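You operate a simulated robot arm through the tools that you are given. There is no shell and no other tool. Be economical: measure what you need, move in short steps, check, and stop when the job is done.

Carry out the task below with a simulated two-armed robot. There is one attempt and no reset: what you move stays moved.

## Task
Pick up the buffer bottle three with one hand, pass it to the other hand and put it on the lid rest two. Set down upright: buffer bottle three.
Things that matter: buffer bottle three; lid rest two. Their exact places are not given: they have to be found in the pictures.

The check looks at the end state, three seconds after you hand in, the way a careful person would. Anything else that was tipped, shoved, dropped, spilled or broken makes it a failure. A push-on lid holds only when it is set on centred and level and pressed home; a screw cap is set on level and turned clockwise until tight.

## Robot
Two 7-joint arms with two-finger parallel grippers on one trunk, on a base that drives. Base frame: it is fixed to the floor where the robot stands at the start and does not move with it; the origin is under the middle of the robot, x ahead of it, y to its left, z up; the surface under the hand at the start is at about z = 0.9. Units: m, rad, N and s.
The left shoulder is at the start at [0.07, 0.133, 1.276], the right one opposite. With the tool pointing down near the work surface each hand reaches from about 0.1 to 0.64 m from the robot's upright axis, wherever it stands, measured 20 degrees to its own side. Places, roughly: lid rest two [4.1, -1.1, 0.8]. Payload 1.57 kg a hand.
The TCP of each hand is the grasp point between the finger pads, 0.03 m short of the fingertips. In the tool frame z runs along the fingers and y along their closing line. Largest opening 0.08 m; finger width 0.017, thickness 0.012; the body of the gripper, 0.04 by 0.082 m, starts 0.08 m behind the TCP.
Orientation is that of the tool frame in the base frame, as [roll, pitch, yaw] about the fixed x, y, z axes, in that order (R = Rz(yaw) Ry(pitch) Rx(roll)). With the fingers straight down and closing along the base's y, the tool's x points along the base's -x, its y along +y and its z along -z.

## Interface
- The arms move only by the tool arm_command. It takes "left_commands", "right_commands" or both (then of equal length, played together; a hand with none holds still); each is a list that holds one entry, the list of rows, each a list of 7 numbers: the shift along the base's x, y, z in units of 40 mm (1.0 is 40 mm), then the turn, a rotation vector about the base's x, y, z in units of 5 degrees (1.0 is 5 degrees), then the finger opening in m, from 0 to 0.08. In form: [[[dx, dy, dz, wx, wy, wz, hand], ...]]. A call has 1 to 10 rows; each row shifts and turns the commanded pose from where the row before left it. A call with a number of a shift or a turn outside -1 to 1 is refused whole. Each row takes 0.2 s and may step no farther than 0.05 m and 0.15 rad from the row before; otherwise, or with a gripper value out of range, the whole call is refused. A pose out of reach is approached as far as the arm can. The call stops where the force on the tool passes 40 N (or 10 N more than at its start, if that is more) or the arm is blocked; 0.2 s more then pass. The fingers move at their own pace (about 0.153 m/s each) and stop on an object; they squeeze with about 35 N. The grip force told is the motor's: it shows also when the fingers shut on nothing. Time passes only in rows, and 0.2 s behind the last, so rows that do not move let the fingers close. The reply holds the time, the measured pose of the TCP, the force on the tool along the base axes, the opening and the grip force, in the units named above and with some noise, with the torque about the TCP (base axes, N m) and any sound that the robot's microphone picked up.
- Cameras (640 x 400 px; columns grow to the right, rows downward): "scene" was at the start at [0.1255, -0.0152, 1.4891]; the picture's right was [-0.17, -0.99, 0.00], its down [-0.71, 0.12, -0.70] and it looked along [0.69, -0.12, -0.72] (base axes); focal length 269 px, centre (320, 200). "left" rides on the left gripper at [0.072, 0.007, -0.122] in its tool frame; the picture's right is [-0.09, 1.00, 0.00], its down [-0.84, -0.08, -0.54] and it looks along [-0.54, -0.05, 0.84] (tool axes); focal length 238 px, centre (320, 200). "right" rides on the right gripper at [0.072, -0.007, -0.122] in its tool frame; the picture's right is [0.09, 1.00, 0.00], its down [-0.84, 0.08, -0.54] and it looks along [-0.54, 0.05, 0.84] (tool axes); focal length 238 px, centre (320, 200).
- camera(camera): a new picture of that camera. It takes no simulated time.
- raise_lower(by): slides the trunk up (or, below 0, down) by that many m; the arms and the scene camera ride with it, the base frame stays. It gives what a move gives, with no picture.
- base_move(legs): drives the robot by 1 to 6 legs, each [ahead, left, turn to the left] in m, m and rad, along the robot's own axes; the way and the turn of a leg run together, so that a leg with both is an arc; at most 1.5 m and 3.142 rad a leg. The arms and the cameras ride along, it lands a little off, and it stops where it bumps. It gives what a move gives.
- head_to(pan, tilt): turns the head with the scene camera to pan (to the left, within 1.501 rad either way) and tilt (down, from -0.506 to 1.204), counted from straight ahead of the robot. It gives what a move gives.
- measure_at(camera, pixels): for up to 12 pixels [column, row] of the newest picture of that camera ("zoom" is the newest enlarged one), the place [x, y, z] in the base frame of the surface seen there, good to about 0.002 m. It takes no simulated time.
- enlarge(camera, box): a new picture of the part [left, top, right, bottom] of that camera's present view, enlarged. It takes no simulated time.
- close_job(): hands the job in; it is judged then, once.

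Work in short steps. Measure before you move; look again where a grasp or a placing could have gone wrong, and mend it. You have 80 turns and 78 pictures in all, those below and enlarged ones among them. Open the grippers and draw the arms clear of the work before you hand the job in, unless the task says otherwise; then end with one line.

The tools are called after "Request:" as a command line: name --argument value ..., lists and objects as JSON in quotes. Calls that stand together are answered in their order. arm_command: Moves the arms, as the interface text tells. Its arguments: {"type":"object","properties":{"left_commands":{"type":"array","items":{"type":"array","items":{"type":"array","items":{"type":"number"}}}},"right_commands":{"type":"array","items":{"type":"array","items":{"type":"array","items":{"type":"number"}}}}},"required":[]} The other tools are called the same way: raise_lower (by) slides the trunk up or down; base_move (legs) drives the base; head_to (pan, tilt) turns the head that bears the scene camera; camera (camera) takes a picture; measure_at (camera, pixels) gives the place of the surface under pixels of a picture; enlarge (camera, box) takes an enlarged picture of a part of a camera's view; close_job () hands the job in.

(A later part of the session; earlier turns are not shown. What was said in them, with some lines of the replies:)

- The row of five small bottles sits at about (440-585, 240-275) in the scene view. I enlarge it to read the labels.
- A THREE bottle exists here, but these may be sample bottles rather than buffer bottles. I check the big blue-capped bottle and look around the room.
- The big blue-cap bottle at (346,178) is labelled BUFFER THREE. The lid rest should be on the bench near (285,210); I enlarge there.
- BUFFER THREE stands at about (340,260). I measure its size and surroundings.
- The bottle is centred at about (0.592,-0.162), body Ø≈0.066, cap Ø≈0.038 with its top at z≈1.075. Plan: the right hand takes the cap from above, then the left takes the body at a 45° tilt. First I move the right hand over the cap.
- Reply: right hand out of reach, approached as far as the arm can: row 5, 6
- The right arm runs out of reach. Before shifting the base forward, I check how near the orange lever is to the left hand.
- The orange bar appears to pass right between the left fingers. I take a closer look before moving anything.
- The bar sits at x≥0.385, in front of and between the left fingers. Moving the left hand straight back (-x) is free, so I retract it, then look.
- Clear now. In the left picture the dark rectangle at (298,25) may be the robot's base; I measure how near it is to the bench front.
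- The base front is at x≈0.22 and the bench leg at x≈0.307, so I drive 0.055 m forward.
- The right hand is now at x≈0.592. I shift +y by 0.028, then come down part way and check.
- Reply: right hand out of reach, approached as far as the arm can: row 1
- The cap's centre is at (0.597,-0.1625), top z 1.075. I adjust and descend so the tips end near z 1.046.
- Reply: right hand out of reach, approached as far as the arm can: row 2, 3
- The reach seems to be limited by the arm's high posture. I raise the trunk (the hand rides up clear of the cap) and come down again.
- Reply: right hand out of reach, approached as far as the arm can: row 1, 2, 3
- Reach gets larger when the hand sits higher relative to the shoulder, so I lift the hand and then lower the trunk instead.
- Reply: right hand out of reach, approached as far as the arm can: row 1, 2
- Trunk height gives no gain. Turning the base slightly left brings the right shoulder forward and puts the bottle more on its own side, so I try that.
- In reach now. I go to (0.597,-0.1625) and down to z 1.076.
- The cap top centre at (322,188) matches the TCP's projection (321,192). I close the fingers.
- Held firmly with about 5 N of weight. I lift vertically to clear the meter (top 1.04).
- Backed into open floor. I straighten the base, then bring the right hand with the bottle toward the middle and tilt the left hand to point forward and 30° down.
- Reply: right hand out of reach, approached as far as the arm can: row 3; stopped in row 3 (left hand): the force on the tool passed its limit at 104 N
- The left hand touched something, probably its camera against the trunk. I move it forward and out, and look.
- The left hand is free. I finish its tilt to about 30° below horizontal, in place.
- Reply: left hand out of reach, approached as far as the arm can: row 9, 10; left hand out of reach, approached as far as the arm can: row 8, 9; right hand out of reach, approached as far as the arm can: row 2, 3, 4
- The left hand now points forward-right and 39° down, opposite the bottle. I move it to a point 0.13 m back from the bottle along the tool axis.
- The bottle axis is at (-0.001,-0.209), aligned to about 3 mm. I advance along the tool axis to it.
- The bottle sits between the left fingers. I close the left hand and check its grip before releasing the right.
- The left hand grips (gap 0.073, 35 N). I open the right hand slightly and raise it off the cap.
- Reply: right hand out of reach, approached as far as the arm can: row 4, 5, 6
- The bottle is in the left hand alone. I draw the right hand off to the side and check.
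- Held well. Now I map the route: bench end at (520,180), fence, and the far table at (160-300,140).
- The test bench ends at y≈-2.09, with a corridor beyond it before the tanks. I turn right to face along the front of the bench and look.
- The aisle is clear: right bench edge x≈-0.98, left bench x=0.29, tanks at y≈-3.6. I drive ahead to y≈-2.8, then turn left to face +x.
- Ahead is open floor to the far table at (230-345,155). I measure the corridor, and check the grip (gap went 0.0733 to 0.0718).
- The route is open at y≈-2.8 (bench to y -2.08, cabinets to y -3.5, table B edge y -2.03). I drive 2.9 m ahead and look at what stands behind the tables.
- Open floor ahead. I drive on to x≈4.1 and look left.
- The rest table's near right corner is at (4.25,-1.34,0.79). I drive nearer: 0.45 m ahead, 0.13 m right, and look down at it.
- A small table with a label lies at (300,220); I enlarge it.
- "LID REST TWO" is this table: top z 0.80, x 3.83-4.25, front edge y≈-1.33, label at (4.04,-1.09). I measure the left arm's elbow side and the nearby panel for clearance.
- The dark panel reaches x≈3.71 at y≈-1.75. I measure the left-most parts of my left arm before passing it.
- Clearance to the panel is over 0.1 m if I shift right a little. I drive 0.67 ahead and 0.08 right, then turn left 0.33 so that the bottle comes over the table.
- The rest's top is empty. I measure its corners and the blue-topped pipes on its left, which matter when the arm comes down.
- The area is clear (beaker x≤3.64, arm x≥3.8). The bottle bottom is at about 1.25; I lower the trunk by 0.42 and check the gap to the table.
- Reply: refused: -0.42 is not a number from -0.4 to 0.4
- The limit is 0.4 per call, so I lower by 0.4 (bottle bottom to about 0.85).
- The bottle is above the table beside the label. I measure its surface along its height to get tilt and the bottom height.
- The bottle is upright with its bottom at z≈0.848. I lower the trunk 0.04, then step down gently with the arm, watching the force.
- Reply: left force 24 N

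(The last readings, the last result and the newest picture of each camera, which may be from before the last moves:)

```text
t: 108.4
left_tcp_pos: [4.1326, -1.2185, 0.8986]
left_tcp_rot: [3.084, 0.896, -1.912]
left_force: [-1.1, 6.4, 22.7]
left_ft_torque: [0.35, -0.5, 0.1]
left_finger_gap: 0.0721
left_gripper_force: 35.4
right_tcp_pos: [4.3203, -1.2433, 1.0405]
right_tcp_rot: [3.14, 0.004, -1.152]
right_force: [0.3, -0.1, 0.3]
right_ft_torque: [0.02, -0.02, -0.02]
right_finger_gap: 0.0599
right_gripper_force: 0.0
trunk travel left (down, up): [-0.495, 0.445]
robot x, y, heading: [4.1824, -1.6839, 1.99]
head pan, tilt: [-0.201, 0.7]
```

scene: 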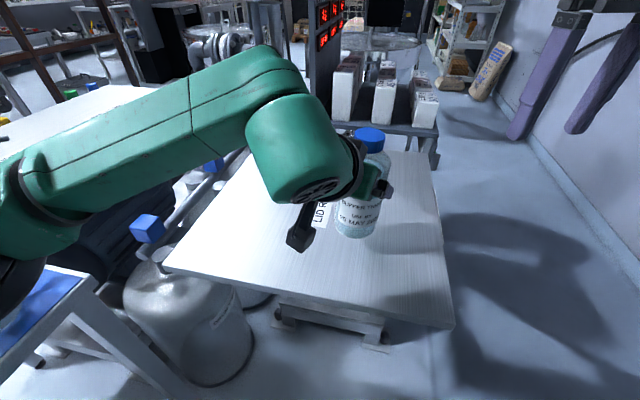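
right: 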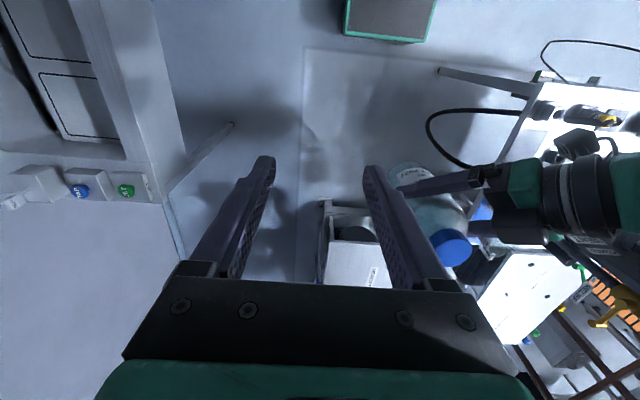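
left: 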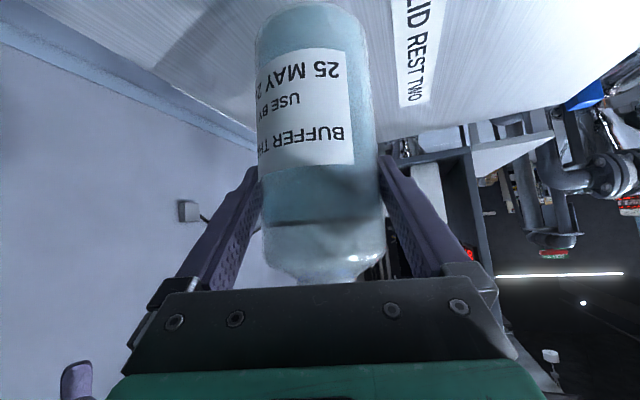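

Contact: 23 N upward. I ease up about 3.5 mm and look.

Request:
arm_command --left_commands '[[[0, 0, 0.09, 0, 0, 0, 0.05], [0, 0, 0, 0, 0, 0, 0.05]]]'

Request:
enlarge --camera "scene" --box '[280, 110, 440, 250]'

Request:
camera --camera "left"

Request:
measure_at --camera "left" --pixels '[[308, 12], [310, 40], [311, 80], [314, 120], [316, 170], [318, 210], [240, 60], [385, 60]]'

```text
t: 109.0
left_tcp_pos: [4.1323, -1.218, 0.8985]
left_tcp_rot: [3.086, 0.887, -1.914]
left_force: [-0.4, 6.1, 14.6]
left_ft_torque: [0.52, -0.44, 0.16]
left_finger_gap: 0.0722
left_gripper_force: 34.8
right_tcp_pos: [4.3206, -1.243, 1.0403]
right_tcp_rot: [3.138, 0.006, -1.152]
right_force: [0.2, -0.5, 0.4]
right_ft_torque: [-0.01, 0.01, 0.01]
right_finger_gap: 0.0601
right_gripper_force: 0.1
trunk travel left (down, up): [-0.495, 0.445]
robot x, y, heading: [4.1849, -1.6808, 1.984]
head pan, tilt: [-0.201, 0.7]
```

```text
2.86 times, centred on (360, 180) of scene
```

zoom: 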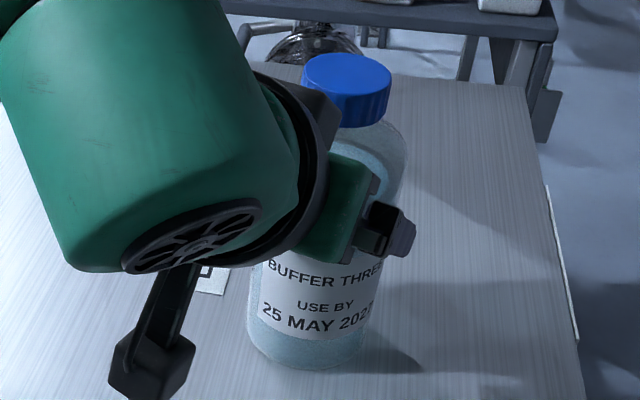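

```text
19 pictures are left
```

left: 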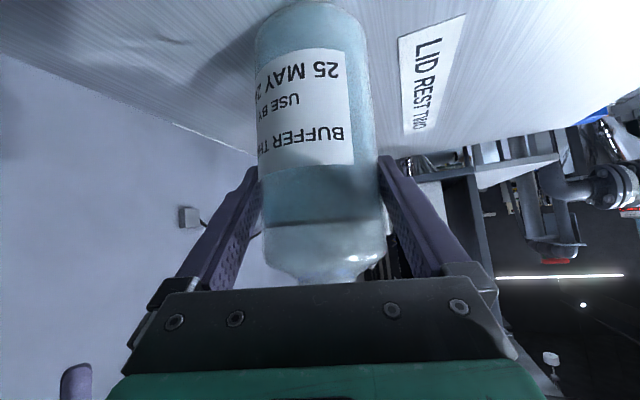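

```text
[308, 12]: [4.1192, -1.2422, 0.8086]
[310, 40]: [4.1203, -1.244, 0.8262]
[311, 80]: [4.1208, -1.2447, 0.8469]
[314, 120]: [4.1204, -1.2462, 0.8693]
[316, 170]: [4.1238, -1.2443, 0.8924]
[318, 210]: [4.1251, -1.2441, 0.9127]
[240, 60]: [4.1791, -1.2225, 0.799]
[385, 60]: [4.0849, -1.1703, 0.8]
```

Still pressing a little, so I ease up 2 mm more, then open the fingers in place.

Request:
arm_command --left_commands '[[[0, 0, 0.05, 0, 0, 0, 0.05], [0, 0, 0, 0, 0, 0, 0.05]]]'

Request:
arm_command --left_commands '[[[0, 0, 0, 0, 0, 0, 0.073], [0, 0, 0, 0, 0, 0, 0.076], [0, 0, 0, 0, 0, 0, 0.08], [0, 0, 0, 0, 0, 0, 0.08]]]'

Request:
camera --camera "left"

```text
t: 109.6
left_tcp_pos: [4.1328, -1.2174, 0.899]
left_tcp_rot: [3.087, 0.884, -1.916]
left_force: [-0.2, 1.4, 1.1]
left_ft_torque: [0.13, -0.16, 0.05]
left_finger_gap: 0.0718
left_gripper_force: 35.1
right_tcp_pos: [4.3209, -1.243, 1.0397]
right_tcp_rot: [3.135, 0.003, -1.152]
right_force: [-0.1, -0.2, -1.1]
right_ft_torque: [-0.01, 0.03, -0.02]
right_finger_gap: 0.0601
right_gripper_force: 0.2
trunk travel left (down, up): [-0.495, 0.445]
robot x, y, heading: [4.1834, -1.6785, 1.983]
head pan, tilt: [-0.201, 0.7]
```

```text
t: 110.6
left_tcp_pos: [4.1327, -1.2181, 0.8997]
left_tcp_rot: [3.085, 0.888, -1.914]
left_force: [-0.7, -0.1, 0.1]
left_ft_torque: [-0.02, -0.01, 0.0]
left_finger_gap: 0.0797
left_gripper_force: 0.1
right_tcp_pos: [4.3197, -1.2429, 1.0403]
right_tcp_rot: [3.135, 0.003, -1.153]
right_force: [-0.4, 0.0, -0.6]
right_ft_torque: [0.01, 0.02, 0.01]
right_finger_gap: 0.0599
right_gripper_force: 0.1
trunk travel left (down, up): [-0.495, 0.445]
robot x, y, heading: [4.1857, -1.6786, 1.989]
head pan, tilt: [-0.201, 0.7]
```

```text
18 pictures are left
```

left: 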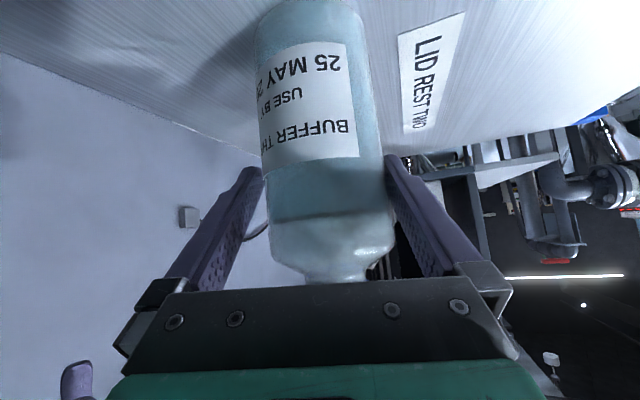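

Released; the bottle stands. It looks slightly nearer the right-image finger, so I measure to centre the hand before backing out.

Request:
measure_at --camera "left" --pixels '[[272, 195], [330, 195], [380, 195], [266, 150], [378, 140], [325, 150], [280, 240], [385, 240]]'

Request:
enlarge --camera "left" --box '[220, 120, 440, 290]'

```text
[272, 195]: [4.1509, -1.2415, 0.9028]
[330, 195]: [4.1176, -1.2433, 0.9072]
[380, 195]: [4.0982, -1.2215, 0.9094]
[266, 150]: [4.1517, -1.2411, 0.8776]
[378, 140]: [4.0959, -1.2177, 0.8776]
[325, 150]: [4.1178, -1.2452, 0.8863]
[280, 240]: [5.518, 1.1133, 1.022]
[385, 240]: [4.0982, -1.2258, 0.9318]
```

```text
2.35 times, centred on (330, 205) of left
```

zoom: 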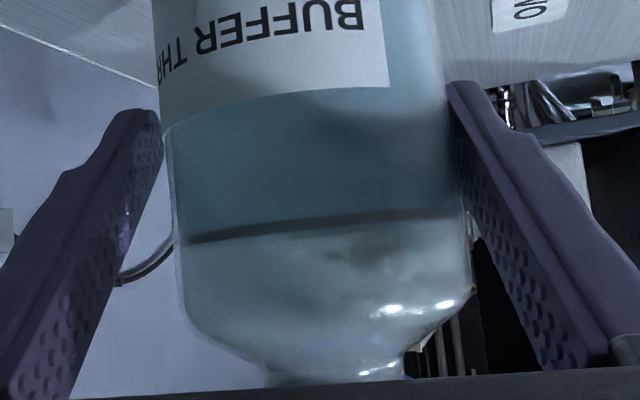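

The hand is off by about 2 mm. I correct it and back out slowly along the tool axis.

Request:
arm_command --left_commands '[[[-0.045, 0.015, 0, 0, 0, 0, 0.08], [-0.065, -0.183, 0.158, 0, 0, 0, 0.08], [-0.065, -0.183, 0.158, 0, 0, 0, 0.08], [-0.114, -0.32, 0.276, 0, 0, 0, 0.08], [-0.114, -0.32, 0.276, 0, 0, 0, 0.08], [-0.114, -0.32, 0.276, 0, 0, 0, 0.08], [-0.114, -0.32, 0.276, 0, 0, 0, 0.08], [-0.114, -0.32, 0.276, 0, 0, 0, 0.08], [-0.114, -0.32, 0.276, 0, 0, 0, 0.08], [0, 0, 0, 0, 0, 0, 0.08]]]'

Request:
camera --camera "left"

Request:
camera --camera "scene"

```text
t: 112.8
left_tcp_pos: [4.0992, -1.3071, 0.9775]
left_tcp_rot: [3.087, 0.886, -1.917]
left_force: [-0.2, 0.0, -0.5]
left_ft_torque: [-0.02, 0.01, 0.0]
left_finger_gap: 0.0799
left_gripper_force: 0.1
right_tcp_pos: [4.3197, -1.243, 1.0384]
right_tcp_rot: [3.136, 0.004, -1.153]
right_force: [0.1, 0.4, -1.0]
right_ft_torque: [-0.03, -0.01, 0.03]
right_finger_gap: 0.0599
right_gripper_force: 0.0
trunk travel left (down, up): [-0.495, 0.445]
robot x, y, heading: [4.1851, -1.6815, 1.993]
head pan, tilt: [-0.201, 0.7]
```

```text
16 pictures are left
```

left: 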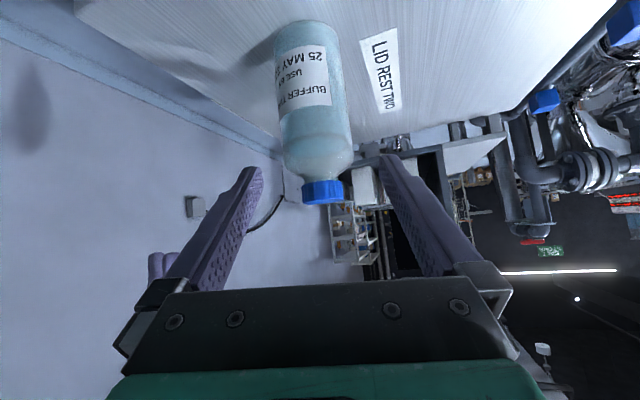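

```text
15 pictures are left
```

scene: 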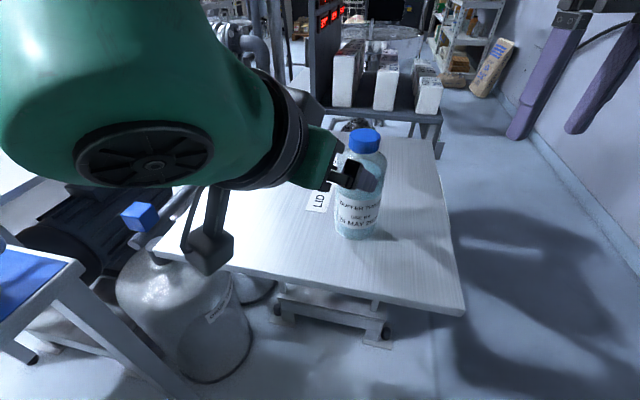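

The bottle stands upright on LID REST TWO. I raise the trunk and back the robot off a little so both arms are clear.

Request:
raise_lower --by 0.3

Request:
base_move --legs '[[-0.25, 0, 0]]'

Request:
camera --camera "scene"

```text
t: 115.8
left_tcp_pos: [4.098, -1.3073, 1.2795]
left_tcp_rot: [3.085, 0.888, -1.915]
left_force: [0.9, -1.0, 0.1]
left_ft_torque: [0.02, 0.02, 0.02]
left_finger_gap: 0.08
left_gripper_force: 0.0
right_tcp_pos: [4.3214, -1.2421, 1.3392]
right_tcp_rot: [3.136, 0.002, -1.153]
right_force: [0.3, 0.5, -0.1]
right_ft_torque: [-0.02, 0.0, 0.01]
right_finger_gap: 0.0598
right_gripper_force: 0.0
trunk travel left (down, up): [-0.795, 0.145]
robot x, y, heading: [4.1808, -1.6816, 1.983]
head pan, tilt: [-0.201, 0.7]
```

```text
t: 117.7
left_tcp_pos: [4.198, -1.5331, 1.2785]
left_tcp_rot: [3.087, 0.886, -1.914]
left_force: [0.0, 1.3, -0.1]
left_ft_torque: [0.01, 0.03, 0.0]
left_finger_gap: 0.0802
left_gripper_force: 0.0
right_tcp_pos: [4.4197, -1.4691, 1.3394]
right_tcp_rot: [3.137, 0.002, -1.152]
right_force: [-0.1, 0.6, 0.2]
right_ft_torque: [0.02, -0.03, -0.01]
right_finger_gap: 0.0603
right_gripper_force: 0.1
trunk travel left (down, up): [-0.795, 0.145]
robot x, y, heading: [4.2837, -1.9048, 1.993]
head pan, tilt: [-0.201, 0.7]
```

```text
14 pictures are left
```

scene: 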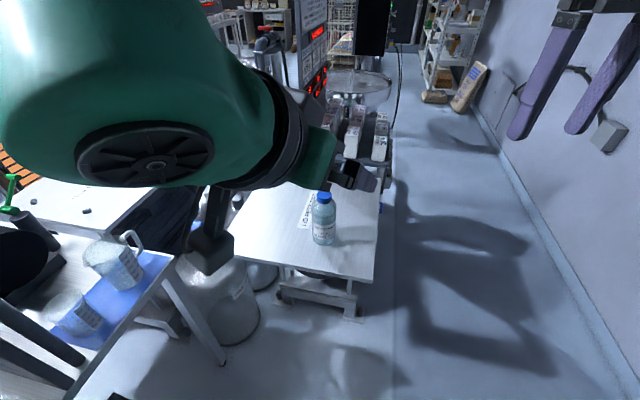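

The bottle stands upright at (323,220). I check the cup-like item on the blue tray at (85,315) to be sure nothing was disturbed.

Request:
enlarge --camera "scene" --box '[0, 210, 200, 380]'

Request:
measure_at --camera "scene" --pixels '[[85, 312], [110, 260], [70, 330], [60, 275]]'

```text
2.35 times, centred on (100, 295) of scene
```

zoom: 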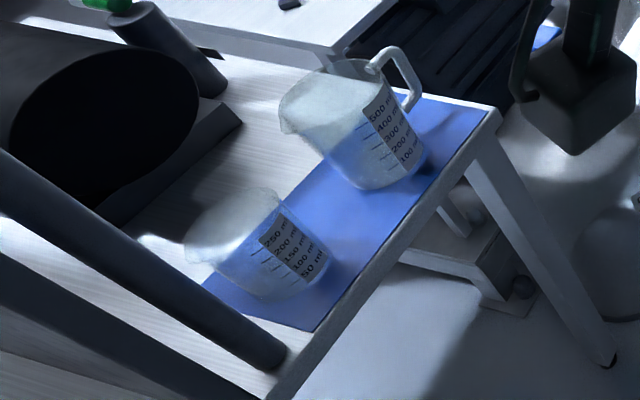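

```text
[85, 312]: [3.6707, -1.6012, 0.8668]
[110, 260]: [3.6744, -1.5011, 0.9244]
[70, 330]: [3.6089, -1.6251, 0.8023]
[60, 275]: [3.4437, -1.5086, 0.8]
```

Both beakers stand upright on their tray; nothing is disturbed and the arms are clear. I hand in.

Request:
close_job

```text
The job is handed in.
```

Buffer bottle three was picked up with the right hand, passed to the left, and now stands upright on lid rest two, with both grippers open and the arms drawn clear.
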